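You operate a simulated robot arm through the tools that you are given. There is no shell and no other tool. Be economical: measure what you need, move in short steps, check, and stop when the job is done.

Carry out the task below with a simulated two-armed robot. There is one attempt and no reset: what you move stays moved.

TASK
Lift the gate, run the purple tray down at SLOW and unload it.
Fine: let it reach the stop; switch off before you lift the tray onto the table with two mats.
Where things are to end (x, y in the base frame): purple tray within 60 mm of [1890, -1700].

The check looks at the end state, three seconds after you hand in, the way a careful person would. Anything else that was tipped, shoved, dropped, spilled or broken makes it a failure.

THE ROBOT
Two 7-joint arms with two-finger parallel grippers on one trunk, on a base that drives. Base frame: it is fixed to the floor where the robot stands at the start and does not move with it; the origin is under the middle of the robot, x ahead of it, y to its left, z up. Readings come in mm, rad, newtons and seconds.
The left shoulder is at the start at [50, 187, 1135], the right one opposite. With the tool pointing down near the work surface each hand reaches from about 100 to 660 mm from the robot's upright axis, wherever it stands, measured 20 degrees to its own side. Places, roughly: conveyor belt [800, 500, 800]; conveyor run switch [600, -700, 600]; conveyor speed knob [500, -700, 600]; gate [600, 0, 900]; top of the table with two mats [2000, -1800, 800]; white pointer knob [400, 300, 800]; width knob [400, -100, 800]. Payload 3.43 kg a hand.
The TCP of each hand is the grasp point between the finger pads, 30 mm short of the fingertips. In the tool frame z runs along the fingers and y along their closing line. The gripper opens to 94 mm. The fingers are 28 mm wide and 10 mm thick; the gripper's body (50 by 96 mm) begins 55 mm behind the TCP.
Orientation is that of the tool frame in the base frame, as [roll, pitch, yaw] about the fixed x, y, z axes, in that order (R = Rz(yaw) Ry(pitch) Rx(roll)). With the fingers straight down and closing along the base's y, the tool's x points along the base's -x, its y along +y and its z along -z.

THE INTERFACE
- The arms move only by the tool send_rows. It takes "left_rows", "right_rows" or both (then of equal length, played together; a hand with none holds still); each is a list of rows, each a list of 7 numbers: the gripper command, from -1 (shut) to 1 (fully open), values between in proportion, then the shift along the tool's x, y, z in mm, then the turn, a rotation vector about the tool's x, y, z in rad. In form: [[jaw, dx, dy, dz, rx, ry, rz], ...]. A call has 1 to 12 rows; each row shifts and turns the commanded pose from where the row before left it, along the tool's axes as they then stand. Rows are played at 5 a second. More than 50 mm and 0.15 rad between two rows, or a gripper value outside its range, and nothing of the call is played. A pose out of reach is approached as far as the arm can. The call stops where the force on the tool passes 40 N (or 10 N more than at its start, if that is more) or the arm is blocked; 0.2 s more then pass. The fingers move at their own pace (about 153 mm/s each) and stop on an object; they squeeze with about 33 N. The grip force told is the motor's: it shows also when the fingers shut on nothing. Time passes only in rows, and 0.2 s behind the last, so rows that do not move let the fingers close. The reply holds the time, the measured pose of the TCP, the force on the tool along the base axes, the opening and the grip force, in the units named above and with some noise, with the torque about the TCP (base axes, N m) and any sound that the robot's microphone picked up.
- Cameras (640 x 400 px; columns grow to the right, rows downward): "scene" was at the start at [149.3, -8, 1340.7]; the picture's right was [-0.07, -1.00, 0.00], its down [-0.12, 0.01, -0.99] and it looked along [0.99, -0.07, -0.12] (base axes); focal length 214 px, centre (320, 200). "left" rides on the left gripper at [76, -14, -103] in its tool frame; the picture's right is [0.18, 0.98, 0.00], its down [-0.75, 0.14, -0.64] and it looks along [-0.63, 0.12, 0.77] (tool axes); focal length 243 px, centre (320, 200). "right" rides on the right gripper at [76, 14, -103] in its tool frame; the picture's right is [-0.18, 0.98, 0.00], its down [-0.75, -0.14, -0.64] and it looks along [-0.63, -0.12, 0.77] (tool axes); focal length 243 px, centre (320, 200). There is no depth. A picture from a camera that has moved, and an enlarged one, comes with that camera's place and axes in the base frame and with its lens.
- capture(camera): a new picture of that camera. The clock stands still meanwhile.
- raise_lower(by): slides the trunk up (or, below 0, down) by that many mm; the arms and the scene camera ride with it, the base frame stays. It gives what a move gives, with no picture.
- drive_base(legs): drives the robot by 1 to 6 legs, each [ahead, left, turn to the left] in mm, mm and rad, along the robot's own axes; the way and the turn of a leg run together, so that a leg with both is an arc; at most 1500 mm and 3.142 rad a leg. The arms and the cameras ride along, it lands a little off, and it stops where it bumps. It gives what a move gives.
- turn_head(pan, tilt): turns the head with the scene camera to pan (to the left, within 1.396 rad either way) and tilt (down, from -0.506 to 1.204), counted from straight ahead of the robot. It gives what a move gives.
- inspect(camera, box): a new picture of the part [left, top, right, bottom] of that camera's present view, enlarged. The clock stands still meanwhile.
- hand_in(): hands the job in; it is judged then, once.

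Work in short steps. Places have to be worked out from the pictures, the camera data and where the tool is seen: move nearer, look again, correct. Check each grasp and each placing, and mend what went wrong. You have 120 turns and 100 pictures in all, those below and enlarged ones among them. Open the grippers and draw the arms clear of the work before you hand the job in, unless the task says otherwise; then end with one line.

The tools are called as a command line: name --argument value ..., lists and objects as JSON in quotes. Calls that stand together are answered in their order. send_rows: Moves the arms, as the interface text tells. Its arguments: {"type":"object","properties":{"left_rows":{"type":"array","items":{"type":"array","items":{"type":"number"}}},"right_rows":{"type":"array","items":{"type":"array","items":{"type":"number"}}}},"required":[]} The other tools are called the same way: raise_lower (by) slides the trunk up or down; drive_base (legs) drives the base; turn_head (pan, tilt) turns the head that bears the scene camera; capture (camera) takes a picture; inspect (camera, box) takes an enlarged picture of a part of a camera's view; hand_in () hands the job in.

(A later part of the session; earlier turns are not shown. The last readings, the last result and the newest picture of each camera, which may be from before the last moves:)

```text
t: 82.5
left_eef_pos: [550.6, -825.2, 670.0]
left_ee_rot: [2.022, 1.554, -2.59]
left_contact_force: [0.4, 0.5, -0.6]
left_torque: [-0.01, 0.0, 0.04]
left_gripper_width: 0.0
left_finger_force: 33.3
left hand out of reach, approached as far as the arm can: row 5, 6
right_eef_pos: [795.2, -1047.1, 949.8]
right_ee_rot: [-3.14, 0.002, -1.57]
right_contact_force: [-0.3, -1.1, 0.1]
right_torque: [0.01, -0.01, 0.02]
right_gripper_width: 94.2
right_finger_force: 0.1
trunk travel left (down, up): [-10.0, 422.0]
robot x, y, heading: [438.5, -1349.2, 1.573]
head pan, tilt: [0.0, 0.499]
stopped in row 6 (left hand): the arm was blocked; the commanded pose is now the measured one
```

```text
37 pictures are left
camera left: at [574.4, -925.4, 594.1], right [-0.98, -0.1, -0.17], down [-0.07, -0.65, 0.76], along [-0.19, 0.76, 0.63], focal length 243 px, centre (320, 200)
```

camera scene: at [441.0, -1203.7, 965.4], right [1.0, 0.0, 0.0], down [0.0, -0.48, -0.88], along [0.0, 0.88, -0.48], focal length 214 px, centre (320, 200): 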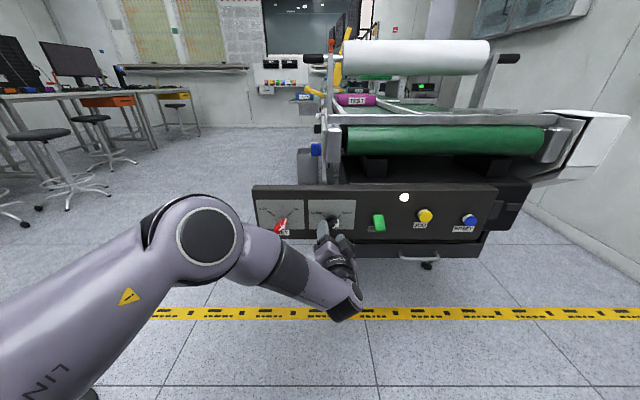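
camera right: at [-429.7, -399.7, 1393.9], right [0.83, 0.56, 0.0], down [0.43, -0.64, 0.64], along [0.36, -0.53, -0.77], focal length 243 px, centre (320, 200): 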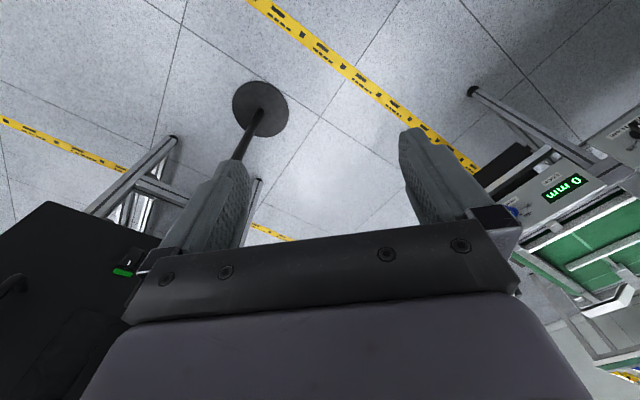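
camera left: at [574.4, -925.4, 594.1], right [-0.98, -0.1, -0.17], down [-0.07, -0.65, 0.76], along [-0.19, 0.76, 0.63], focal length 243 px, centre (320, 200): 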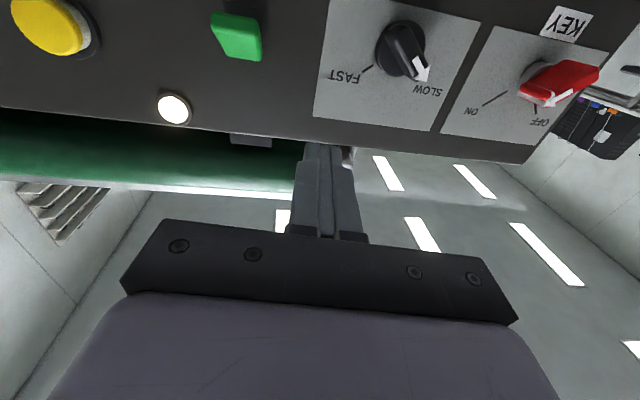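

The RUN rocker has its top in (z≈641) and its bottom out at about [605, -732, 611]. I shift the base right so the left hand can press it squarely.

drive_base --legs '[[0, -190, 0]]'

send_rows --left_rows '[[-1, 12, 26, 0, 0.05, 0, 0], [-1, 12, 26, 0, 0.05, 0, 0], [-1, 12, 26, 0, 0, 0, 0], [-1, 12, 26, 0, 0, 0, 0], [-1, 12, 30, 0, 0, 0, 0]]'

capture --camera "left"

```text
t: 84.1
left_eef_pos: [739.9, -824.5, 668.6]
left_ee_rot: [2.013, 1.556, -2.6]
left_contact_force: [-0.1, -0.2, -0.5]
left_torque: [0.0, 0.01, -0.02]
left_gripper_width: 0.0
left_finger_force: 33.0
right_eef_pos: [984.4, -1046.4, 951.5]
right_ee_rot: [3.141, -0.001, -1.569]
right_contact_force: [-0.4, 0.3, 0.6]
right_torque: [0.01, -0.02, 0.03]
right_gripper_width: 93.9
right_finger_force: 0.0
trunk travel left (down, up): [-10.0, 422.0]
robot x, y, heading: [631.7, -1353.3, 1.575]
head pan, tilt: [0.0, 0.499]
```

```text
t: 85.3
left_eef_pos: [604.9, -829.5, 611.3]
left_ee_rot: [2.116, 1.556, -2.594]
left_contact_force: [-0.3, -0.5, 0.4]
left_torque: [0.01, 0.03, -0.06]
left_gripper_width: 0.0
left_finger_force: 33.0
right_eef_pos: [983.8, -1045.9, 949.5]
right_ee_rot: [-3.141, -0.002, -1.569]
right_contact_force: [-0.6, 0.6, 0.0]
right_torque: [-0.01, 0.01, 0.01]
right_gripper_width: 94.1
right_finger_force: 0.1
trunk travel left (down, up): [-10.0, 422.0]
robot x, y, heading: [631.6, -1351.6, 1.573]
head pan, tilt: [0.0, 0.499]
```

```text
36 pictures are left
camera left: at [620.1, -931.9, 536.3], right [-0.99, 0.0, -0.17], down [-0.13, -0.64, 0.76], along [-0.11, 0.77, 0.63], focal length 243 px, centre (320, 200)
```

left: 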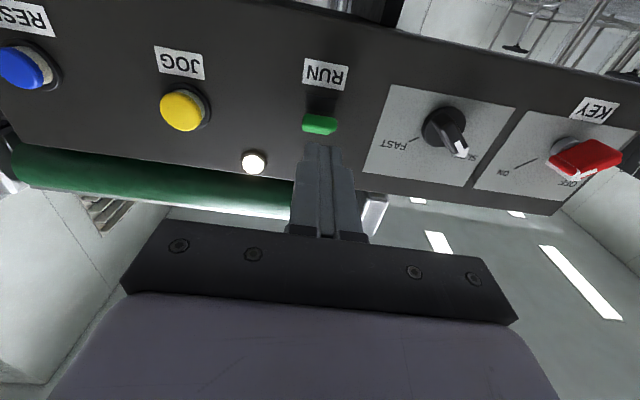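

Aligned with the rocker's lower half. I press it in gently.

send_rows --left_rows '[[-1, 0, 0, 30, 0, 0, 0], [-1, 0, 0, 30, 0, 0, 0], [-1, 0, 0, 10, 0, 0, 0], [-1, 0, 0, 6, 0, 0, 0], [-1, 0, 0, 6, 0, 0, 0], [-1, 0, 0, 6, 0, 0, 0]]'

capture --camera "left"

capture --camera "scene"

```text
t: 86.1
left_eef_pos: [605.4, -765.8, 609.3]
left_ee_rot: [2.332, 1.551, -2.379]
left_contact_force: [-2.4, -15.7, 6.6]
left_torque: [0.37, -0.02, 0.09]
left_gripper_width: 0.0
left_finger_force: 33.1
right_eef_pos: [983.0, -1048.6, 951.1]
right_ee_rot: [3.141, -0.001, -1.568]
right_contact_force: [-0.8, 0.2, 0.3]
right_torque: [-0.01, 0.0, 0.03]
right_gripper_width: 94.0
right_finger_force: 0.1
trunk travel left (down, up): [-10.0, 422.0]
robot x, y, heading: [629.5, -1351.8, 1.575]
head pan, tilt: [0.0, 0.499]
stopped in row 4 (left hand): the force on the tool passed its limit (the readings are from after the stop); the commanded pose is now the measured one
```

```text
35 pictures are left
camera left: at [620.2, -868.5, 534.4], right [-0.99, 0.0, -0.17], down [-0.13, -0.63, 0.76], along [-0.11, 0.78, 0.62], focal length 243 px, centre (320, 200)
```

left: 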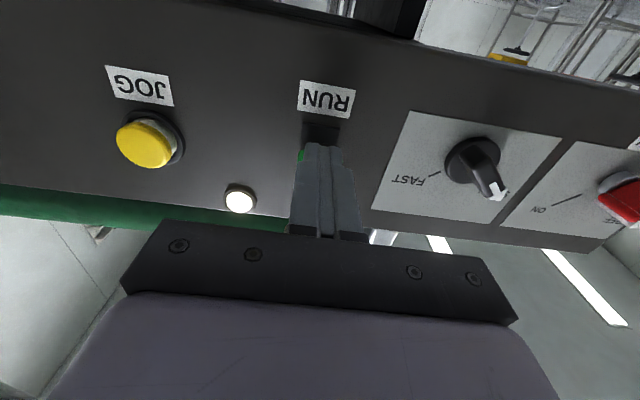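

```text
34 pictures are left
camera scene: at [630.2, -1205.3, 965.9], right [1.0, 0.0, 0.0], down [0.0, -0.48, -0.88], along [0.0, 0.88, -0.48], focal length 214 px, centre (320, 200)
```

scene: 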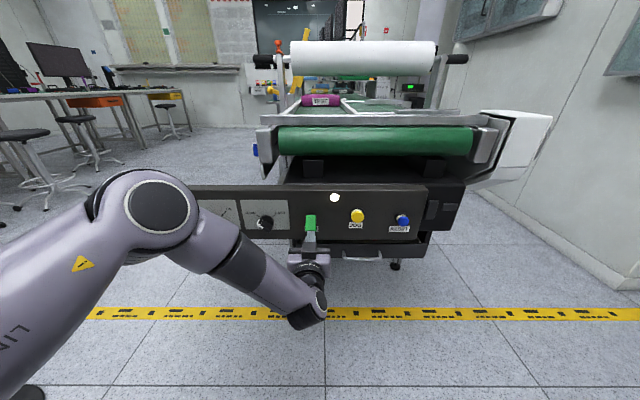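

A straight press meets a rigid stop, so it is a flip lever hanging down (OFF). I back off, go under it and push upward.

send_rows --left_rows '[[-1, 0, 0, -12, 0, 0, 0], [-1, 14, 0, -3, 0, 0, 0], [-1, 14, 0, 0, 0, 0, 0], [-1, 0, 0, 12, 0, 0, 0], [-1, 0, 0, 12, 0, 0, 0]]'

inspect --camera "left" --box '[220, 60, 420, 260]'

inspect --camera "scene" --box '[260, 190, 360, 270]'

```text
t: 87.3
left_eef_pos: [617.0, -759.5, 590.6]
left_ee_rot: [2.569, 1.546, -2.136]
left_contact_force: [0.6, -0.1, 0.8]
left_torque: [-0.04, -0.01, 0.0]
left_gripper_width: 0.2
left_finger_force: 32.6
left hand out of reach, approached as far as the arm can: row 3, 4
right_eef_pos: [983.5, -1047.5, 949.3]
right_ee_rot: [-3.141, -0.002, -1.569]
right_contact_force: [-0.3, 1.1, -0.2]
right_torque: [-0.01, -0.01, 0.03]
right_gripper_width: 93.8
right_finger_force: 0.0
trunk travel left (down, up): [-10.0, 422.0]
robot x, y, heading: [631.1, -1351.7, 1.573]
head pan, tilt: [0.0, 0.499]
```

```text
2.00 times, centred on (320, 160) of left
camera zoom: at [631.2, -863.6, 515.6], right [-0.99, -0.01, -0.17], down [-0.13, -0.63, 0.77], along [-0.11, 0.78, 0.62], focal length 485 px, centre (320, 280)
```

zoom: 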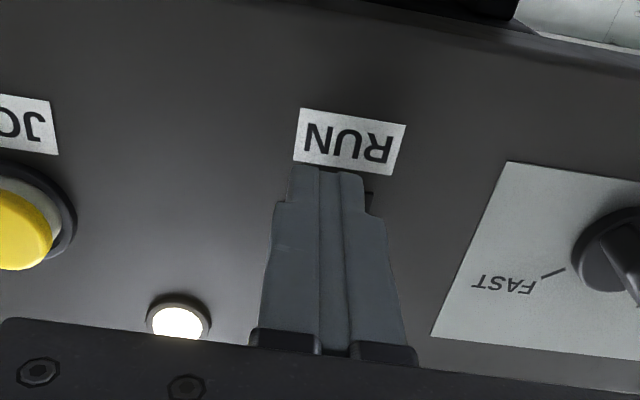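

```text
5.00 times, centred on (310, 230) of scene
camera zoom: at [630.4, -1203.9, 965.4], right [1.0, 0.0, 0.0], down [0.0, -0.48, -0.88], along [0.0, 0.88, -0.48], focal length 1072 px, centre (370, 50)
```

zoom: 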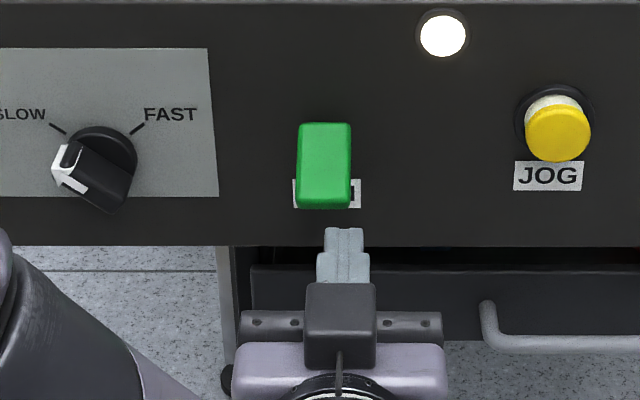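

The tips are just below the paddle. I nudge left/forward and push up.

send_rows --left_rows '[[-1, 0, 6, 6, 0, 0, 0], [-1, -8, 0, 0, 0, 0, 0], [-1, -8, 0, 0, 0, 0, 0], [-1, -8, 0, 0, 0, 0, 0], [-1, -8, 0, 0, 0, 0, 0], [-1, -8, 0, 0, 0, 0, 0]]'

inspect --camera "scene" --box '[260, 190, 360, 270]'

```text
t: 88.7
left_eef_pos: [616.5, -754.8, 633.3]
left_ee_rot: [2.455, 1.548, -2.257]
left_contact_force: [0.5, -0.4, 0.2]
left_torque: [0.02, -0.01, -0.04]
left_gripper_width: 0.0
left_finger_force: 32.5
left hand out of reach, approached as far as the arm can: row 1
right_eef_pos: [984.5, -1047.1, 950.0]
right_ee_rot: [3.141, -0.003, -1.567]
right_contact_force: [-0.1, 0.7, 0.1]
right_torque: [0.0, -0.02, 0.01]
right_gripper_width: 93.7
right_finger_force: 0.1
trunk travel left (down, up): [-10.0, 422.0]
robot x, y, heading: [629.9, -1350.2, 1.577]
head pan, tilt: [0.0, 0.499]
heard: click
```

```text
5.00 times, centred on (310, 230) of scene
camera zoom: at [630.4, -1203.9, 965.4], right [1.0, 0.0, 0.0], down [0.0, -0.48, -0.88], along [0.0, 0.88, -0.48], focal length 1072 px, centre (370, 50)
```

zoom: 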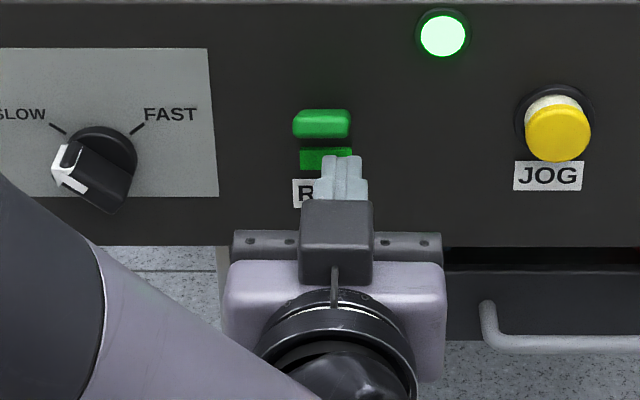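

Click, and the lamp is green: it runs. I back the hand off and watch the tray.

send_rows --left_rows '[[-1, 0, 0, -30, 0, 0, 0], [-1, -30, 0, -10, 0, 0, 0], [-1, -40, 4, 0, 0, 0, 0]]'

turn_head --pan 0.15 --tilt 0.35

capture --camera "scene"

```text
t: 89.5
left_eef_pos: [611.1, -793.0, 705.3]
left_ee_rot: [2.473, 1.546, -2.238]
left_contact_force: [0.5, 0.0, -0.9]
left_torque: [0.0, -0.01, 0.01]
left_gripper_width: 0.0
left_finger_force: 32.8
right_eef_pos: [982.7, -1047.3, 950.7]
right_ee_rot: [-3.141, -0.003, -1.568]
right_contact_force: [-0.1, 0.1, -0.7]
right_torque: [-0.01, -0.01, -0.02]
right_gripper_width: 94.2
right_finger_force: 0.1
trunk travel left (down, up): [-10.0, 422.0]
robot x, y, heading: [630.5, -1350.8, 1.57]
head pan, tilt: [0.0, 0.499]
```

```text
t: 90.2
left_eef_pos: [612.2, -794.6, 705.1]
left_ee_rot: [2.471, 1.548, -2.242]
left_contact_force: [0.7, 0.5, -0.4]
left_torque: [-0.01, 0.0, 0.01]
left_gripper_width: 0.0
left_finger_force: 33.2
right_eef_pos: [983.2, -1047.1, 950.4]
right_ee_rot: [-3.141, -0.003, -1.569]
right_contact_force: [0.8, 0.3, -0.4]
right_torque: [-0.01, -0.01, 0.0]
right_gripper_width: 93.9
right_finger_force: 0.1
trunk travel left (down, up): [-10.0, 422.0]
robot x, y, heading: [630.0, -1351.0, 1.576]
head pan, tilt: [0.15, 0.351]
```

```text
30 pictures are left
camera scene: at [616.5, -1202.9, 979.1], right [0.99, 0.15, 0.0], down [0.05, -0.34, -0.94], along [-0.14, 0.93, -0.34], focal length 214 px, centre (320, 200)
```

scene: 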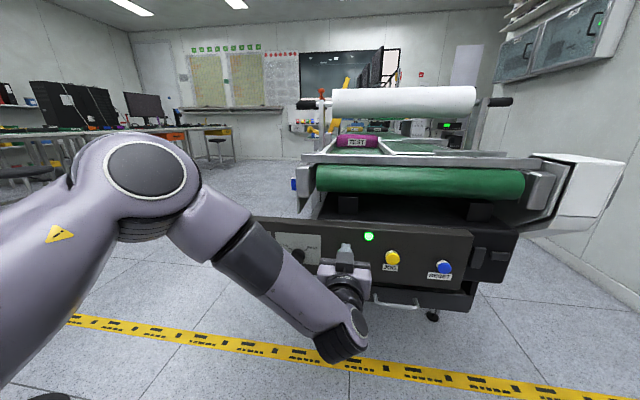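

I let time pass and check the tray's progress.

send_rows --left_rows '[[-1, 0, 0, 0, 0, 0, 0], [-1, 0, 0, 0, 0, 0, 0], [-1, 0, 0, 0, 0, 0, 0], [-1, 0, 0, 0, 0, 0, 0], [-1, 0, 0, 0, 0, 0, 0], [-1, 0, 0, 0, 0, 0, 0], [-1, 0, 0, 0, 0, 0, 0], [-1, 0, 0, 0, 0, 0, 0], [-1, 0, 0, 0, 0, 0, 0], [-1, 0, 0, 0, 0, 0, 0], [-1, 0, 0, 0, 0, 0, 0], [-1, 0, 0, 0, 0, 0, 0]]'

inspect --camera "scene" --box '[280, 70, 560, 250]'

```text
t: 92.8
left_eef_pos: [612.6, -795.0, 703.7]
left_ee_rot: [2.471, 1.548, -2.242]
left_contact_force: [-0.4, 0.2, 0.0]
left_torque: [0.01, 0.0, 0.0]
left_gripper_width: 0.0
left_finger_force: 33.2
right_eef_pos: [983.3, -1048.0, 949.2]
right_ee_rot: [-3.141, -0.003, -1.568]
right_contact_force: [0.4, 0.3, -0.5]
right_torque: [0.0, -0.01, 0.01]
right_gripper_width: 93.8
right_finger_force: 0.0
trunk travel left (down, up): [-10.0, 422.0]
robot x, y, heading: [635.5, -1350.2, 1.578]
head pan, tilt: [0.15, 0.351]
```

```text
2.22 times, centred on (420, 160) of scene
camera zoom: at [616.5, -1202.9, 979.1], right [0.99, 0.15, 0.0], down [0.05, -0.34, -0.94], along [-0.14, 0.93, -0.34], focal length 477 px, centre (98, 289)
```

zoom: 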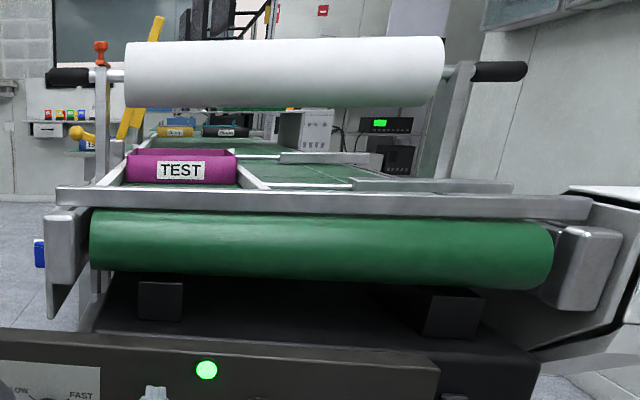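

The tray is coming along between the guides. I wait more.

send_rows --left_rows '[[-1, 0, 0, 0, 0, 0, 0], [-1, 0, 0, 0, 0, 0, 0], [-1, 0, 0, 0, 0, 0, 0], [-1, 0, 0, 0, 0, 0, 0], [-1, 0, 0, 0, 0, 0, 0], [-1, 0, 0, 0, 0, 0, 0], [-1, 0, 0, 0, 0, 0, 0], [-1, 0, 0, 0, 0, 0, 0], [-1, 0, 0, 0, 0, 0, 0], [-1, 0, 0, 0, 0, 0, 0], [-1, 0, 0, 0, 0, 0, 0], [-1, 0, 0, 0, 0, 0, 0]]'

send_rows --left_rows '[[-1, 0, 0, 0, 0, 0, 0], [-1, 0, 0, 0, 0, 0, 0], [-1, 0, 0, 0, 0, 0, 0], [-1, 0, 0, 0, 0, 0, 0], [-1, 0, 0, 0, 0, 0, 0], [-1, 0, 0, 0, 0, 0, 0], [-1, 0, 0, 0, 0, 0, 0], [-1, 0, 0, 0, 0, 0, 0], [-1, 0, 0, 0, 0, 0, 0], [-1, 0, 0, 0, 0, 0, 0], [-1, 0, 0, 0, 0, 0, 0], [-1, 0, 0, 0, 0, 0, 0]]'

inspect --camera "scene" --box '[280, 70, 560, 250]'

```text
t: 95.4
left_eef_pos: [613.5, -794.8, 703.8]
left_ee_rot: [2.469, 1.548, -2.242]
left_contact_force: [0.4, -0.2, 0.5]
left_torque: [0.0, 0.0, 0.01]
left_gripper_width: 0.0
left_finger_force: 33.3
right_eef_pos: [983.9, -1046.6, 950.0]
right_ee_rot: [-3.141, -0.002, -1.569]
right_contact_force: [-0.1, 0.4, 0.1]
right_torque: [0.01, 0.0, -0.01]
right_gripper_width: 94.1
right_finger_force: 0.0
trunk travel left (down, up): [-10.0, 422.0]
robot x, y, heading: [629.8, -1352.8, 1.575]
head pan, tilt: [0.15, 0.351]
```

```text
t: 98.0
left_eef_pos: [613.2, -794.8, 705.4]
left_ee_rot: [2.469, 1.547, -2.242]
left_contact_force: [-0.3, 0.3, 0.0]
left_torque: [-0.01, 0.01, -0.03]
left_gripper_width: 0.1
left_finger_force: 32.9
right_eef_pos: [984.1, -1047.0, 950.0]
right_ee_rot: [-3.14, -0.001, -1.569]
right_contact_force: [-0.2, 0.1, -0.1]
right_torque: [0.0, 0.01, -0.01]
right_gripper_width: 94.1
right_finger_force: 0.0
trunk travel left (down, up): [-10.0, 422.0]
robot x, y, heading: [632.0, -1352.4, 1.571]
head pan, tilt: [0.15, 0.351]
```

```text
2.22 times, centred on (420, 160) of scene
camera zoom: at [616.5, -1202.9, 979.1], right [0.99, 0.15, 0.0], down [0.05, -0.34, -0.94], along [-0.14, 0.93, -0.34], focal length 477 px, centre (98, 289)
```

zoom: 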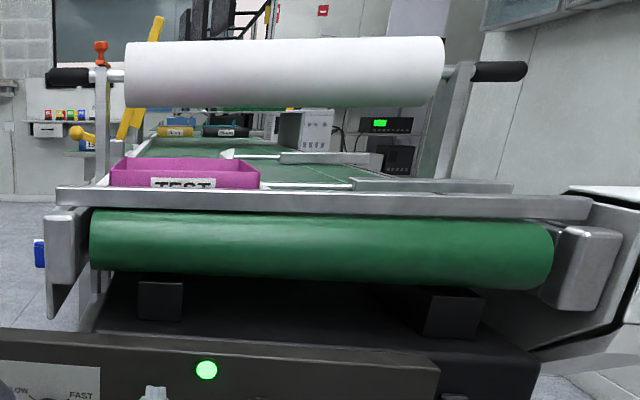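

Nearly at the stop. I wait further and compare.

send_rows --left_rows '[[-1, 0, 0, 0, 0, 0, 0], [-1, 0, 0, 0, 0, 0, 0], [-1, 0, 0, 0, 0, 0, 0], [-1, 0, 0, 0, 0, 0, 0], [-1, 0, 0, 0, 0, 0, 0], [-1, 0, 0, 0, 0, 0, 0], [-1, 0, 0, 0, 0, 0, 0], [-1, 0, 0, 0, 0, 0, 0], [-1, 0, 0, 0, 0, 0, 0], [-1, 0, 0, 0, 0, 0, 0], [-1, 0, 0, 0, 0, 0, 0], [-1, 0, 0, 0, 0, 0, 0]]'

inspect --camera "scene" --box '[280, 70, 560, 250]'

```text
t: 100.6
left_eef_pos: [612.2, -794.8, 704.5]
left_ee_rot: [2.469, 1.549, -2.242]
left_contact_force: [-0.1, 0.7, 0.5]
left_torque: [-0.01, 0.01, -0.01]
left_gripper_width: 0.1
left_finger_force: 33.0
right_eef_pos: [983.8, -1046.5, 949.6]
right_ee_rot: [3.141, -0.002, -1.57]
right_contact_force: [0.1, -0.5, 0.8]
right_torque: [0.0, 0.01, -0.03]
right_gripper_width: 94.1
right_finger_force: 0.1
trunk travel left (down, up): [-10.0, 422.0]
robot x, y, heading: [632.6, -1351.2, 1.573]
head pan, tilt: [0.15, 0.351]
```

```text
2.22 times, centred on (420, 160) of scene
camera zoom: at [616.5, -1202.9, 979.1], right [0.99, 0.15, 0.0], down [0.05, -0.34, -0.94], along [-0.14, 0.93, -0.34], focal length 477 px, centre (98, 289)
```

zoom: 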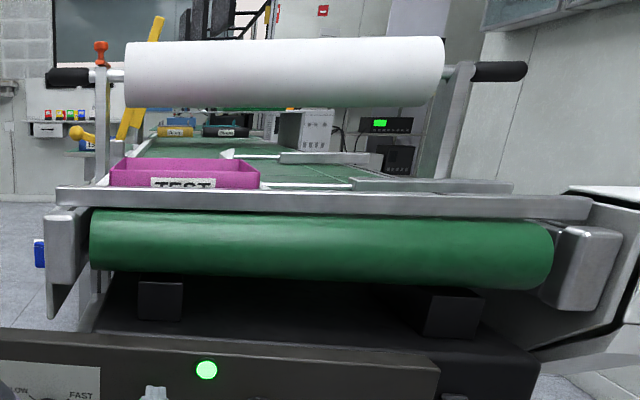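

The tray is stationary at the stop. Now I flip RUN down from above.

send_rows --left_rows '[[-1, 0, 3, 20, 0, 0, 0], [-1, 0, 2, 20, 0, 0, 0], [-1, 12, 0, 0, 0, 0, 0], [-1, 12, 0, 0, 0, 0, 0], [-1, 10, 0, 0, 0, 0, 0], [-1, 10, 0, 0, 0, 0, 0], [-1, 10, 0, 0, 0, 0, 0], [-1, 10, 0, 0, 0, 0, 0], [-1, 8, 0, 0, 0, 0, 0]]'

inspect --camera "scene" --box '[280, 190, 480, 310]'

```text
t: 102.6
left_eef_pos: [607.8, -754.9, 638.5]
left_ee_rot: [1.792, 1.557, -2.918]
left_contact_force: [-1.5, -9.5, 20.4]
left_torque: [0.49, 0.16, -0.14]
left_gripper_width: 0.2
left_finger_force: 32.8
right_eef_pos: [983.4, -1048.0, 950.2]
right_ee_rot: [-3.141, 0.002, -1.569]
right_contact_force: [1.0, 0.7, -0.3]
right_torque: [0.01, 0.01, -0.02]
right_gripper_width: 93.8
right_finger_force: 0.0
trunk travel left (down, up): [-10.0, 422.0]
robot x, y, heading: [633.9, -1351.3, 1.569]
head pan, tilt: [0.15, 0.351]
heard: click
```

```text
3.20 times, centred on (380, 250) of scene
camera zoom: at [616.5, -1204.8, 980.0], right [0.99, 0.15, 0.0], down [0.05, -0.34, -0.94], along [-0.14, 0.93, -0.34], focal length 686 px, centre (128, 40)
```

zoom: 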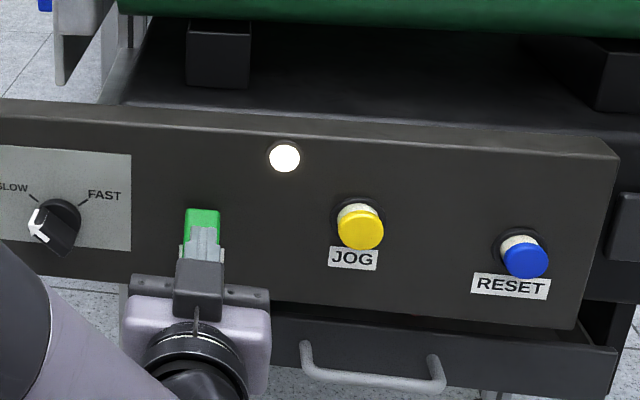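

RUN is off (click, lamp white). I withdraw the hand and raise the trunk.

send_rows --left_rows '[[-1, 0, 0, -30, 0, 0, 0], [-1, 0, 0, -40, 0, 0, 0], [-0.5, 0, 0, -40, 0, 0, 0]]'

raise_lower --by 340

send_rows --left_rows '[[0, 0, 15, 0, 0, 0.14, 0], [0, 0, 15, 0, 0, 0.14, 0], [0, 0, 15, 0, 0, 0.14, 0], [0, 0, 15, 0, 0, 0.14, 0], [0, 0, 15, 0, 0, 0.14, 0], [0, 0, 0, 0, 0, 0.14, 0], [0, 0, 0, 0, 0, 0.14, 0], [0, 0, 0, 0, 0, 0.14, 0], [0, 0, 0, 0, 0, 0.14, 0], [0, 0, 0, 0, 0, 0.14, 0], [0, 0, 0, 0, 0, 0.14, 0]]'

turn_head --pan 0 --tilt 0.6

capture --camera "scene"

```text
t: 103.4
left_eef_pos: [607.5, -865.4, 633.3]
left_ee_rot: [2.506, 1.547, -2.204]
left_contact_force: [0.0, 0.5, -0.3]
left_torque: [-0.05, 0.01, 0.02]
left_gripper_width: 23.9
left_finger_force: 0.0
right_eef_pos: [984.1, -1047.5, 950.2]
right_ee_rot: [3.141, -0.002, -1.569]
right_contact_force: [-0.6, 0.2, -0.2]
right_torque: [0.02, 0.01, 0.05]
right_gripper_width: 94.2
right_finger_force: 0.1
trunk travel left (down, up): [-10.0, 422.0]
robot x, y, heading: [631.4, -1349.9, 1.575]
head pan, tilt: [0.15, 0.351]
```

```text
t: 106.7
left_eef_pos: [608.0, -863.9, 972.7]
left_ee_rot: [2.469, 1.55, -2.24]
left_contact_force: [0.5, 0.0, 1.1]
left_torque: [0.03, 0.0, 0.01]
left_gripper_width: 23.7
left_finger_force: 0.0
right_eef_pos: [983.1, -1045.8, 1289.8]
right_ee_rot: [3.14, -0.001, -1.57]
right_contact_force: [-0.1, 0.3, -0.6]
right_torque: [0.02, 0.0, -0.03]
right_gripper_width: 93.8
right_finger_force: 0.1
trunk travel left (down, up): [-350.0, 82.0]
robot x, y, heading: [631.1, -1355.3, 1.572]
head pan, tilt: [0.15, 0.351]
```

```text
t: 109.1
left_eef_pos: [532.7, -865.0, 973.9]
left_ee_rot: [3.131, 0.012, -1.571]
left_contact_force: [-0.7, 0.3, 0.5]
left_torque: [-0.02, 0.01, -0.02]
left_gripper_width: 47.2
left_finger_force: 0.1
right_eef_pos: [982.7, -1046.4, 1290.0]
right_ee_rot: [3.141, -0.004, -1.57]
right_contact_force: [1.2, -1.0, 0.1]
right_torque: [0.0, 0.01, -0.01]
right_gripper_width: 94.0
right_finger_force: 0.0
trunk travel left (down, up): [-350.0, 82.0]
robot x, y, heading: [632.0, -1351.2, 1.57]
head pan, tilt: [0.15, 0.351]
```

```text
t: 109.9
left_eef_pos: [531.7, -863.7, 972.6]
left_ee_rot: [3.127, 0.014, -1.571]
left_contact_force: [0.1, -0.2, -0.3]
left_torque: [-0.01, 0.01, -0.02]
left_gripper_width: 47.1
left_finger_force: 0.0
right_eef_pos: [983.7, -1046.9, 1288.8]
right_ee_rot: [-3.141, -0.002, -1.569]
right_contact_force: [0.0, 0.0, -0.1]
right_torque: [-0.01, -0.03, 0.01]
right_gripper_width: 94.1
right_finger_force: 0.1
trunk travel left (down, up): [-350.0, 82.0]
robot x, y, heading: [631.4, -1351.6, 1.572]
head pan, tilt: [0.0, 0.6]
```

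```text
25 pictures are left
camera scene: at [630.4, -1206.5, 1296.4], right [1.0, 0.0, 0.0], down [0.0, -0.56, -0.83], along [0.0, 0.83, -0.56], focal length 214 px, centre (320, 200)
```

scene: 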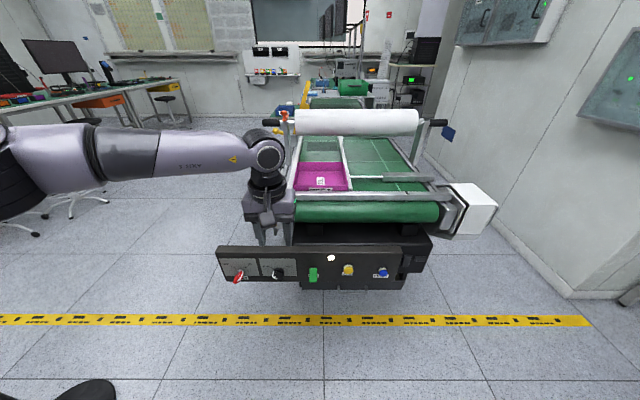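

inspect --camera "scene" --box '[270, 130, 390, 210]'

```text
5.00 times, centred on (330, 170) of scene
camera zoom: at [630.4, -1206.5, 1296.4], right [1.0, 0.0, 0.0], down [0.0, -0.56, -0.83], along [0.0, 0.83, -0.56], focal length 1072 px, centre (270, 350)
```

zoom: 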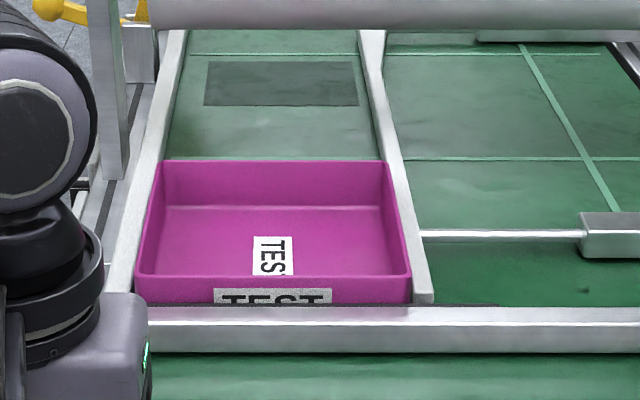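

The tray sits at the stop: rim ≈ z 905, x 535–731, y −541 to −340 (200 mm square). I'll lift it with both hands on the side walls; first raise the left hand and drive nearer.

send_rows --left_rows '[[0, 0, 0, -45, 0, 0, 0], [0, 0, 0, -45, 0, 0, 0], [0, 0, 0, -40, 0, 0, 0]]'

drive_base --legs '[[300, 0, 0]]'

send_rows --left_rows '[[0, -30, 0, 0, 0, 0, 0], [0, -35, 0, 0, 0, 0, 0], [0, -35, 0, 0, 0, 0, 0], [0, 0, 0, 0, 0, 0, 0], [0, 0, 0, 0, 0, 0, 0], [0, 0, 0, 0, 0, 0, 0], [0, 0, 0, 0, 0, 0, 0], [0, 0, 0, 0, 0, 0, 0]]' --right_rows '[[0, -30, 30, 22, 0, 0, 0], [0, -30, 30, 22, 0, 0, 0], [0, -30, 30, 22, 0, 0, 0], [0, -30, 30, 22, 0, 0, 0], [0, -35, 28, 20, 0, 0, 0], [0, -35, 28, 20, 0, 0, 0], [0, -35, 28, 20, 0, 0, 0], [0, -35, 28, 20, 0, 0, 0]]'

capture --camera "left"

capture --camera "scene"

```text
t: 110.7
left_eef_pos: [535.5, -865.7, 1105.0]
left_ee_rot: [3.125, 0.014, -1.57]
left_contact_force: [0.0, -0.4, -0.6]
left_torque: [0.02, 0.04, -0.02]
left_gripper_width: 47.0
left_finger_force: 0.1
right_eef_pos: [983.5, -1046.9, 1289.2]
right_ee_rot: [-3.141, 0.0, -1.57]
right_contact_force: [0.3, -0.6, 0.2]
right_torque: [0.02, 0.02, 0.02]
right_gripper_width: 94.1
right_finger_force: 0.0
trunk travel left (down, up): [-350.0, 82.0]
robot x, y, heading: [634.5, -1354.5, 1.57]
head pan, tilt: [0.0, 0.6]
```

```text
t: 112.7
left_eef_pos: [535.0, -568.7, 1104.1]
left_ee_rot: [3.127, 0.013, -1.571]
left_contact_force: [1.1, 0.0, 0.2]
left_torque: [-0.03, 0.02, -0.04]
left_gripper_width: 47.0
left_finger_force: 0.0
right_eef_pos: [984.0, -750.8, 1290.7]
right_ee_rot: [3.141, -0.002, -1.569]
right_contact_force: [-0.5, 0.8, -0.4]
right_torque: [0.0, 0.0, 0.02]
right_gripper_width: 94.0
right_finger_force: 0.3
trunk travel left (down, up): [-350.0, 82.0]
robot x, y, heading: [634.4, -1060.0, 1.566]
head pan, tilt: [0.0, 0.6]
```

```text
t: 114.5
left_eef_pos: [533.9, -469.3, 1105.8]
left_ee_rot: [3.128, 0.015, -1.571]
left_contact_force: [0.1, 0.7, 0.4]
left_torque: [0.01, 0.01, 0.0]
left_gripper_width: 47.2
left_finger_force: 0.1
right_eef_pos: [840.5, -590.3, 1178.2]
right_ee_rot: [3.14, -0.001, -1.57]
right_contact_force: [-0.2, -0.2, -0.5]
right_torque: [0.03, 0.01, -0.01]
right_gripper_width: 47.1
right_finger_force: 0.0
right hand out of reach, approached as far as the arm can: row 6, 7, 8
trunk travel left (down, up): [-350.0, 82.0]
robot x, y, heading: [633.1, -1054.4, 1.575]
head pan, tilt: [0.0, 0.6]
```

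```text
23 pictures are left
camera left: at [551.3, -546.1, 1206.6], right [-0.98, -0.18, 0.01], down [-0.13, 0.74, 0.65], along [-0.13, 0.64, -0.76], focal length 243 px, centre (320, 200)
```

left: 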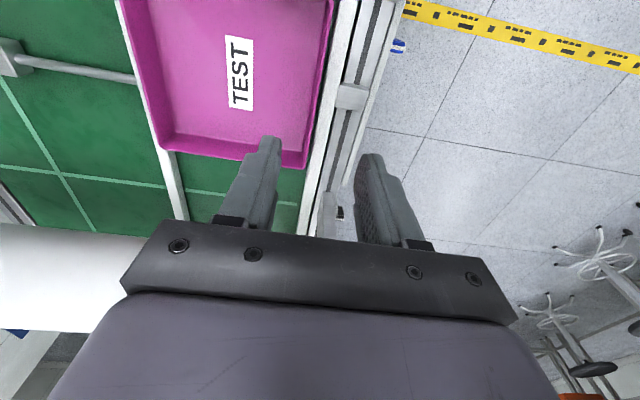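

```text
22 pictures are left
camera scene: at [629.9, -910.2, 1296.4], right [1.0, 0.0, 0.0], down [0.0, -0.56, -0.83], along [0.0, 0.83, -0.56], focal length 214 px, centre (320, 200)
```

scene: 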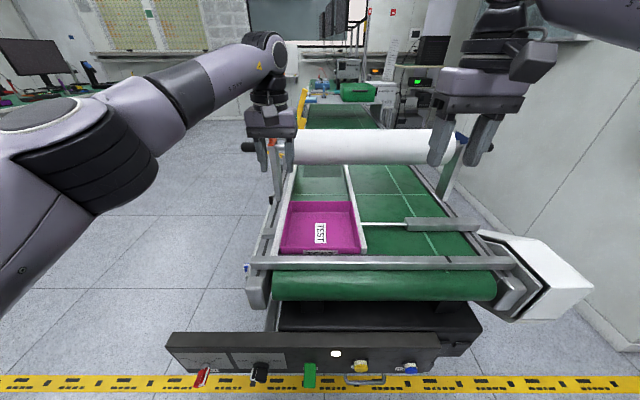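

Refined: rim z≈918, x 535–732, y −562 to −362. I bring both hands down above the side walls (reach is better lower).

send_rows --left_rows '[[0, -4, 0, 25, 0, 0, 0], [0, -4, 0, 25, 0, 0, 0], [0, 0, 0, 25, 0, 0, 0], [0, 0, 0, 25, 0, 0, 0], [0, 0, 0, 20, 0, 0, 0]]' --right_rows '[[0, -4, 4, 28, 0, 0, 0], [0, -6, 4, 28, 0, 0, 0], [0, -6, 4, 28, 0, 0, 0], [0, -6, 4, 28, 0, 0, 0], [0, -6, 4, 25, 0, 0, 0]]'

capture --camera "scene"

capture --camera "right"

capture --camera "left"

```text
t: 115.7
left_eef_pos: [534.4, -458.9, 986.0]
left_ee_rot: [3.127, 0.015, -1.572]
left_contact_force: [0.3, -0.1, 0.2]
left_torque: [0.02, -0.03, 0.01]
left_gripper_width: 47.1
left_finger_force: 0.0
right_eef_pos: [821.2, -565.4, 1041.5]
right_ee_rot: [3.138, 0.003, -1.57]
right_contact_force: [0.0, -0.5, -0.1]
right_torque: [-0.01, -0.02, -0.05]
right_gripper_width: 46.8
right_finger_force: 0.1
trunk travel left (down, up): [-350.0, 82.0]
robot x, y, heading: [634.4, -1053.9, 1.576]
head pan, tilt: [0.0, 0.6]
```

```text
21 pictures are left
camera scene: at [630.0, -909.8, 1296.4], right [1.0, 0.0, 0.0], down [0.0, -0.57, -0.82], along [0.0, 0.82, -0.57], focal length 214 px, centre (320, 200)
```

scene: 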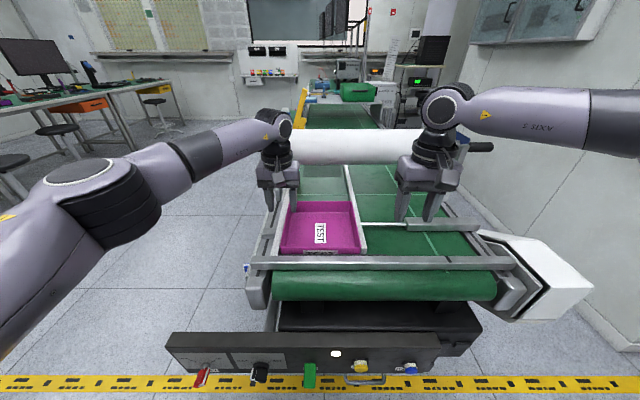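

```text
20 pictures are left
camera right: at [807.2, -640.8, 1144.7], right [-0.98, 0.18, 0.0], down [0.14, 0.75, 0.64], along [0.12, 0.63, -0.77], focal length 243 px, centre (320, 200)
```

right: 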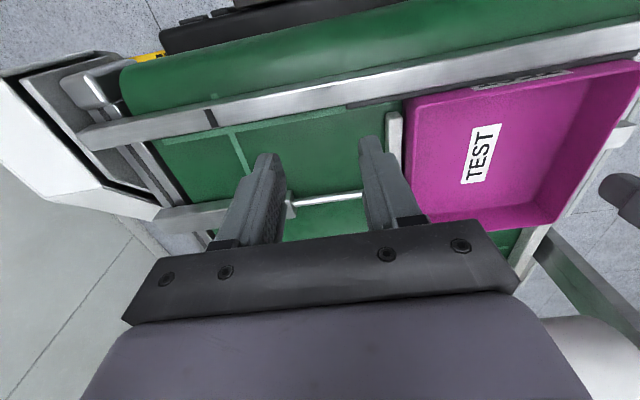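

```text
19 pictures are left
camera left: at [550.0, -536.1, 1086.4], right [-0.98, -0.18, 0.01], down [-0.13, 0.74, 0.65], along [-0.13, 0.64, -0.76], focal length 243 px, centre (320, 200)
```

left: 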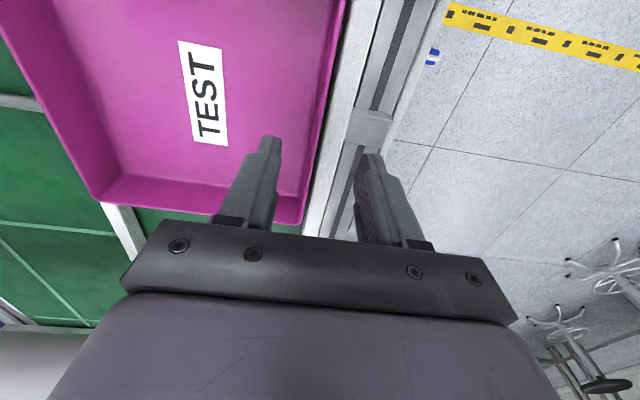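

Left is centred on the left wall (x≈534). I bring the right hand over the right wall.

send_rows --right_rows '[[-0.3, -26, 22, 14, 0, 0, 0], [-0.3, -26, 22, 14, 0, 0, 0], [-0.3, -26, 22, 14, 0, 0, 0], [-0.3, -25, 23, 14, 0, 0, 0]]'

capture --camera "right"

```text
t: 116.7
left_eef_pos: [533.4, -458.8, 985.2]
left_ee_rot: [3.127, 0.015, -1.571]
left_contact_force: [0.6, -0.4, -0.4]
left_torque: [0.04, 0.0, 0.0]
left_gripper_width: 47.0
left_finger_force: 0.1
right_eef_pos: [829.5, -561.5, 998.4]
right_ee_rot: [3.141, -0.001, -1.568]
right_contact_force: [-0.8, -0.6, 0.5]
right_torque: [0.01, -0.02, 0.04]
right_gripper_width: 32.9
right_finger_force: 0.1
right hand out of reach, approached as far as the arm can: row 1, 2, 3, 4
trunk travel left (down, up): [-350.0, 82.0]
robot x, y, heading: [629.8, -1052.1, 1.573]
head pan, tilt: [0.0, 0.6]
```

```text
18 pictures are left
camera right: at [815.5, -637.1, 1102.9], right [-0.98, 0.18, 0.0], down [0.14, 0.75, 0.64], along [0.12, 0.63, -0.77], focal length 243 px, centre (320, 200)
```

right: 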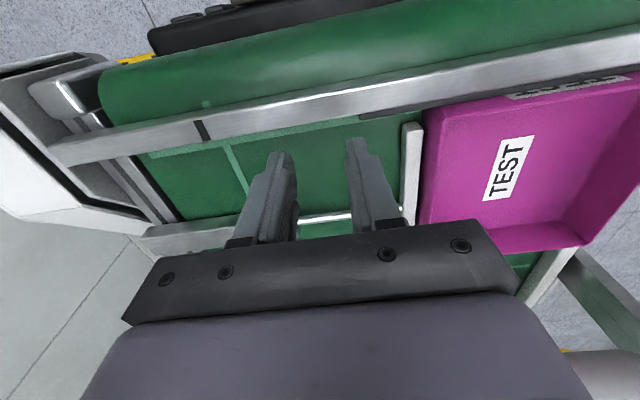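

The right arm is stuck against a joint limit on that path. I pull it back, inward, then forward again.

send_rows --right_rows '[[-0.3, 30, 0, -35, 0, 0, 0], [-0.3, 35, 10, -30, 0, 0, 0], [-0.3, 35, 20, -20, 0, 0, 0], [-0.3, 30, 35, 0, 0, 0, 0], [-0.3, 0, 40, 0, 0, 0, 0], [-0.3, 0, 40, 0, 0, 0, 0]]'

send_rows --right_rows '[[-0.3, -40, 0, 0, 0, 0, 0], [-0.3, -40, 0, 0, 0, 0, 0], [-0.3, -40, 0, 0, 0, 0, 0], [-0.3, -40, 0, 5, 0, 0, 0], [-0.3, -35, 0, 5, 0, 0, 0]]'

```text
t: 118.1
left_eef_pos: [534.0, -457.1, 985.2]
left_ee_rot: [3.129, 0.013, -1.571]
left_contact_force: [-0.4, -0.3, 0.6]
left_torque: [-0.01, -0.04, 0.01]
left_gripper_width: 47.1
left_finger_force: 0.1
right_eef_pos: [751.8, -693.6, 1081.4]
right_ee_rot: [3.14, 0.001, -1.571]
right_contact_force: [0.2, 0.5, -0.7]
right_torque: [-0.01, 0.01, -0.02]
right_gripper_width: 32.9
right_finger_force: 0.1
right hand out of reach, approached as far as the arm can: row 5, 6
trunk travel left (down, up): [-350.0, 82.0]
robot x, y, heading: [635.7, -1055.9, 1.572]
head pan, tilt: [0.0, 0.6]
```

```text
t: 119.3
left_eef_pos: [533.0, -459.6, 984.6]
left_ee_rot: [3.128, 0.015, -1.572]
left_contact_force: [-0.4, -0.2, 0.8]
left_torque: [0.0, -0.05, 0.04]
left_gripper_width: 46.9
left_finger_force: 0.1
right_eef_pos: [765.5, -663.2, 1095.9]
right_ee_rot: [-3.141, 0.0, -1.569]
right_contact_force: [0.3, -0.3, 0.8]
right_torque: [-0.04, 0.01, 0.01]
right_gripper_width: 32.7
right_finger_force: 0.1
right hand out of reach, approached as far as the arm can: row 1, 2, 3, 4, 5
trunk travel left (down, up): [-350.0, 82.0]
robot x, y, heading: [633.3, -1054.2, 1.573]
head pan, tilt: [0.0, 0.6]
```

The right arm's inward limit is ~20° to its side. I shift the base left so the right wall lies on that line, then re-place both hands.

drive_base --legs '[[0, 115, 0]]'

send_rows --left_rows '[[0, 0, -28, 0, 0, 0, 0], [0, 0, -28, 0, 0, 0, 0], [0, 0, -28, 0, 0, 0, 0], [0, 0, -31, 0, 0, 0, 0], [0, 0, 0, 0, 0, 0, 0]]' --right_rows '[[-0.3, -38, -16, 20, 0, 0, 0], [-0.3, -40, -16, 20, 0, 0, 0], [-0.3, -40, -16, 20, 0, 0, 0], [-0.3, -40, -16, 20, 0, 0, 0], [-0.3, -40, -16, 20, 0, 0, 0]]'

```text
t: 120.5
left_eef_pos: [416.5, -459.1, 984.7]
left_ee_rot: [3.128, 0.013, -1.571]
left_contact_force: [-0.8, -0.1, -1.1]
left_torque: [0.01, -0.03, 0.0]
left_gripper_width: 46.8
left_finger_force: 0.1
right_eef_pos: [648.4, -663.7, 1095.1]
right_ee_rot: [-3.141, -0.002, -1.566]
right_contact_force: [0.4, -0.6, -0.4]
right_torque: [0.01, 0.0, 0.0]
right_gripper_width: 32.7
right_finger_force: 0.1
trunk travel left (down, up): [-350.0, 82.0]
robot x, y, heading: [519.1, -1052.4, 1.572]
head pan, tilt: [0.0, 0.6]
```

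```text
t: 121.8
left_eef_pos: [518.2, -485.2, 983.9]
left_ee_rot: [3.125, 0.011, -1.569]
left_contact_force: [-0.4, 0.1, -0.1]
left_torque: [0.0, 0.0, -0.03]
left_gripper_width: 47.0
left_finger_force: 0.1
left hand out of reach, approached as far as the arm can: row 3, 4
right_eef_pos: [769.9, -517.5, 1001.0]
right_ee_rot: [3.138, 0.002, -1.567]
right_contact_force: [0.5, 0.6, 0.6]
right_torque: [0.0, 0.02, 0.0]
right_gripper_width: 32.9
right_finger_force: 0.1
right hand out of reach, approached as far as the arm can: row 2, 3, 4, 5
trunk travel left (down, up): [-350.0, 82.0]
robot x, y, heading: [517.8, -1055.1, 1.574]
head pan, tilt: [0.0, 0.6]
```

Both hands can't be that close together so far forward in this right-arm posture. The left arm's posture came from starting near the centre line, so I fold the right hand back to the mirrored start pose near the body and come forward again.

send_rows --right_rows '[[-0.3, 27.5, 0, -32, 0, 0, 0], [-0.3, 27.5, 0, -32, 0, 0, 0], [-0.3, 27.5, 0, -32, 0, 0, 0], [-0.3, 27.5, 0, -32, 0, 0, 0], [-0.3, 27.5, 0, -32, 0, 0, 0], [-0.3, 27.5, 10, -32, 0, 0, 0], [-0.3, 27.5, 15, -32, 0, 0, 0], [-0.3, 27.5, 20, -32, 0, 0, 0], [-0.3, 27.5, 20, -33, 0, 0, 0]]'

send_rows --right_rows '[[-0.3, 0, 35, 0, 0, 0, 0], [-0.3, 0, 35, 0, 0, 0, 0], [-0.3, 0, 35, 0, 0, 0, 0], [-0.3, 0, 35, 0, 0, 0, 0], [-0.3, 0, 35, 0, 0, 0, 0]]'

```text
t: 123.8
left_eef_pos: [517.5, -484.0, 982.7]
left_ee_rot: [3.128, 0.013, -1.571]
left_contact_force: [-0.8, -0.4, -0.7]
left_torque: [0.01, -0.03, 0.0]
left_gripper_width: 47.0
left_finger_force: 0.0
right_eef_pos: [704.5, -764.6, 1289.8]
right_ee_rot: [3.141, -0.002, -1.569]
right_contact_force: [0.2, 0.3, 0.2]
right_torque: [-0.01, -0.03, 0.01]
right_gripper_width: 32.9
right_finger_force: 0.0
trunk travel left (down, up): [-350.0, 82.0]
robot x, y, heading: [516.5, -1049.5, 1.573]
head pan, tilt: [0.0, 0.6]
```

```text
t: 125.0
left_eef_pos: [516.7, -484.3, 983.7]
left_ee_rot: [3.129, 0.012, -1.571]
left_contact_force: [0.4, -0.7, 0.2]
left_torque: [0.0, 0.03, -0.03]
left_gripper_width: 47.1
left_finger_force: 0.1
right_eef_pos: [662.7, -774.5, 1271.5]
right_ee_rot: [3.141, -0.001, -1.568]
right_contact_force: [-0.1, 1.1, 0.1]
right_torque: [-0.03, 0.0, 0.01]
right_gripper_width: 33.0
right_finger_force: 0.1
right hand out of reach, approached as far as the arm can: row 1, 2, 3, 4, 5
trunk travel left (down, up): [-350.0, 82.0]
robot x, y, heading: [518.3, -1059.5, 1.575]
head pan, tilt: [0.0, 0.6]
```

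The inward limit may be the wrist's yaw. I test by yawing the right hand (a half-turn leaves the jaw line the same).

send_rows --right_rows '[[-0.3, 0, 0, 0, 0, 0, -0.145], [-0.3, 0, 0, 0, 0, 0, -0.145], [-0.3, 0, 0, 0, 0, 0, -0.145], [-0.3, 0, 0, 0, 0, 0, -0.145], [-0.3, 0, 0, 0, 0, 0, -0.145], [-0.3, 0, 0, 0, 0, 0, -0.145]]'

send_rows --right_rows '[[-0.3, 30, 20, 0, 0, 0, 0], [-0.3, 30, 20, 0, 0, 0, 0]]'

```text
t: 126.3
left_eef_pos: [517.7, -484.5, 984.0]
left_ee_rot: [3.127, 0.013, -1.57]
left_contact_force: [-0.2, 0.0, -0.3]
left_torque: [0.0, 0.02, 0.0]
left_gripper_width: 47.1
left_finger_force: 0.0
right_eef_pos: [662.4, -776.3, 1270.5]
right_ee_rot: [3.141, 0.001, -0.696]
right_contact_force: [0.5, 0.3, 0.2]
right_torque: [-0.01, 0.0, -0.04]
right_gripper_width: 33.0
right_finger_force: 0.1
trunk travel left (down, up): [-350.0, 82.0]
robot x, y, heading: [512.1, -1054.7, 1.573]
head pan, tilt: [0.0, 0.6]
```

```text
t: 127.0
left_eef_pos: [517.6, -484.3, 982.8]
left_ee_rot: [3.124, 0.012, -1.568]
left_contact_force: [0.7, -0.3, 0.9]
left_torque: [0.0, -0.02, 0.0]
left_gripper_width: 47.0
left_finger_force: 0.2
right_eef_pos: [683.4, -843.8, 1271.2]
right_ee_rot: [3.138, 0.003, -0.705]
right_contact_force: [14.9, 24.1, 6.6]
right_torque: [-2.57, 1.78, -0.74]
right_gripper_width: 33.1
right_finger_force: 0.0
trunk travel left (down, up): [-350.0, 82.0]
robot x, y, heading: [516.7, -1052.7, 1.571]
head pan, tilt: [0.0, 0.6]
```

I moved the wrong way and touched my own body; I undo that, then move left properly with the yawed axes.

send_rows --right_rows '[[-0.3, -30, -20, 0, 0, 0, 0], [-0.3, -30, -20, 0, 0, 0, 0], [-0.3, -27, 22, 0, 0, 0, 0], [-0.3, -27, 22, 0, 0, 0, 0], [-0.3, -27, 22, 0, 0, 0, 0]]'

```text
t: 128.2
left_eef_pos: [518.1, -483.9, 983.7]
left_ee_rot: [3.128, 0.012, -1.569]
left_contact_force: [-0.3, 0.1, -0.4]
left_torque: [-0.01, -0.01, -0.01]
left_gripper_width: 47.1
left_finger_force: 0.0
right_eef_pos: [663.5, -776.4, 1270.3]
right_ee_rot: [3.141, 0.0, -0.698]
right_contact_force: [-1.0, -0.6, 0.6]
right_torque: [-0.02, 0.0, -0.01]
right_gripper_width: 32.9
right_finger_force: 0.0
right hand out of reach, approached as far as the arm can: row 3, 4, 5
trunk travel left (down, up): [-350.0, 82.0]
robot x, y, heading: [515.9, -1055.6, 1.574]
head pan, tilt: [0.0, 0.6]
```

The limit is in the arm itself, but it eases close to the body. So I'll stand closer (y≈-985), with the trunk up, and grip the side walls nearer the front. First restore yaw, raise, and drive.

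send_rows --right_rows '[[-0.3, 0, 0, 0, 0, 0, 0.145], [-0.3, 0, 0, 0, 0, 0, 0.145], [-0.3, 0, 0, 0, 0, 0, 0.145], [-0.3, 0, 0, 0, 0, 0, 0.145], [-0.3, 0, 0, 0, 0, 0, 0.145], [-0.3, 0, 0, 0, 0, 0, 0.145]]'

raise_lower --by 80

drive_base --legs '[[70, -12, 0]]'

send_rows --left_rows '[[-0.2, 25, 0, 15, 0, 0, 0], [-0.2, 25, 0, 15, 0, 0, 0], [-0.2, 25, 0, 15, 0, 0, 0], [-0.2, 22, 0, 15, 0, 0, 0], [-0.2, 0, 0, 15, 0, 0, 0], [-0.2, 0, 0, 0, 0, 0, 0], [-0.2, 0, 0, 0, 0, 0, 0], [-0.2, 0, 0, 0, 0, 0, 0], [-0.2, 0, 0, 0, 0, 0, 0], [-0.2, 0, 0, 0, 0, 0, 0]]' --right_rows '[[-0.2, -10, -5, 35, 0, 0, 0], [-0.2, -20, -8, 38, 0, 0, 0], [-0.2, -20, -8, 38, 0, 0, 0], [-0.2, -20, -8, 38, 0, 0, 0], [-0.2, -20, -6, 38, 0, 0, 0], [-0.2, -20, -6, 38, 0, 0, 0], [-0.2, -20, -6, 38, 0, 0, 0], [-0.2, -20, -6, 38, 0, 0, 0], [-0.2, -20, -5, 38, 0, 0, 0], [-0.2, -20, -5, 20, 0, 0, 0]]'

```text
t: 129.6
left_eef_pos: [518.1, -484.4, 983.0]
left_ee_rot: [3.129, 0.011, -1.57]
left_contact_force: [-0.5, -0.2, 0.4]
left_torque: [-0.02, 0.02, 0.0]
left_gripper_width: 47.3
left_finger_force: 0.0
right_eef_pos: [662.8, -776.2, 1270.0]
right_ee_rot: [3.141, -0.002, -1.572]
right_contact_force: [0.1, 0.6, -0.3]
right_torque: [0.01, 0.0, 0.0]
right_gripper_width: 32.7
right_finger_force: 0.0
trunk travel left (down, up): [-350.0, 82.0]
robot x, y, heading: [519.8, -1055.3, 1.574]
head pan, tilt: [0.0, 0.6]
```

```text
t: 130.7
left_eef_pos: [518.0, -483.8, 1062.6]
left_ee_rot: [3.127, 0.011, -1.57]
left_contact_force: [-0.9, 0.2, 0.4]
left_torque: [0.0, 0.0, 0.01]
left_gripper_width: 47.3
left_finger_force: 0.0
right_eef_pos: [662.8, -777.7, 1350.6]
right_ee_rot: [-3.141, -0.003, -1.567]
right_contact_force: [0.1, -0.1, 0.0]
right_torque: [0.01, -0.03, -0.03]
right_gripper_width: 32.9
right_finger_force: 0.0
trunk travel left (down, up): [-430.0, 2.0]
robot x, y, heading: [514.8, -1051.8, 1.577]
head pan, tilt: [0.0, 0.6]
```

```text
t: 131.7
left_eef_pos: [529.1, -414.0, 1063.0]
left_ee_rot: [3.127, 0.01, -1.57]
left_contact_force: [0.5, -0.1, 0.1]
left_torque: [-0.03, 0.04, 0.0]
left_gripper_width: 46.9
left_finger_force: 0.1
right_eef_pos: [672.9, -706.0, 1349.5]
right_ee_rot: [-3.141, -0.003, -1.568]
right_contact_force: [-0.8, 0.3, 0.9]
right_torque: [-0.01, -0.01, -0.02]
right_gripper_width: 32.8
right_finger_force: 0.1
trunk travel left (down, up): [-430.0, 2.0]
robot x, y, heading: [530.4, -988.4, 1.573]
head pan, tilt: [0.0, 0.6]
```

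```text
t: 132.1
left_eef_pos: [528.8, -433.5, 1050.5]
left_ee_rot: [3.128, 0.01, -1.57]
left_contact_force: [0.5, -0.6, -0.2]
left_torque: [-0.02, 0.02, 0.0]
left_gripper_width: 37.7
left_finger_force: 0.1
right_eef_pos: [677.9, -699.0, 1329.5]
right_ee_rot: [3.121, -0.004, -1.575]
right_contact_force: [2.2, 6.6, 15.1]
right_torque: [-2.26, 0.63, -0.03]
right_gripper_width: 37.5
right_finger_force: 0.0
trunk travel left (down, up): [-430.0, 2.0]
robot x, y, heading: [531.1, -989.5, 1.576]
head pan, tilt: [0.0, 0.6]
stopped in row 1 (right hand): the force on the tool passed its limit (the readings are from after the stop); the commanded pose is now the measured one
```

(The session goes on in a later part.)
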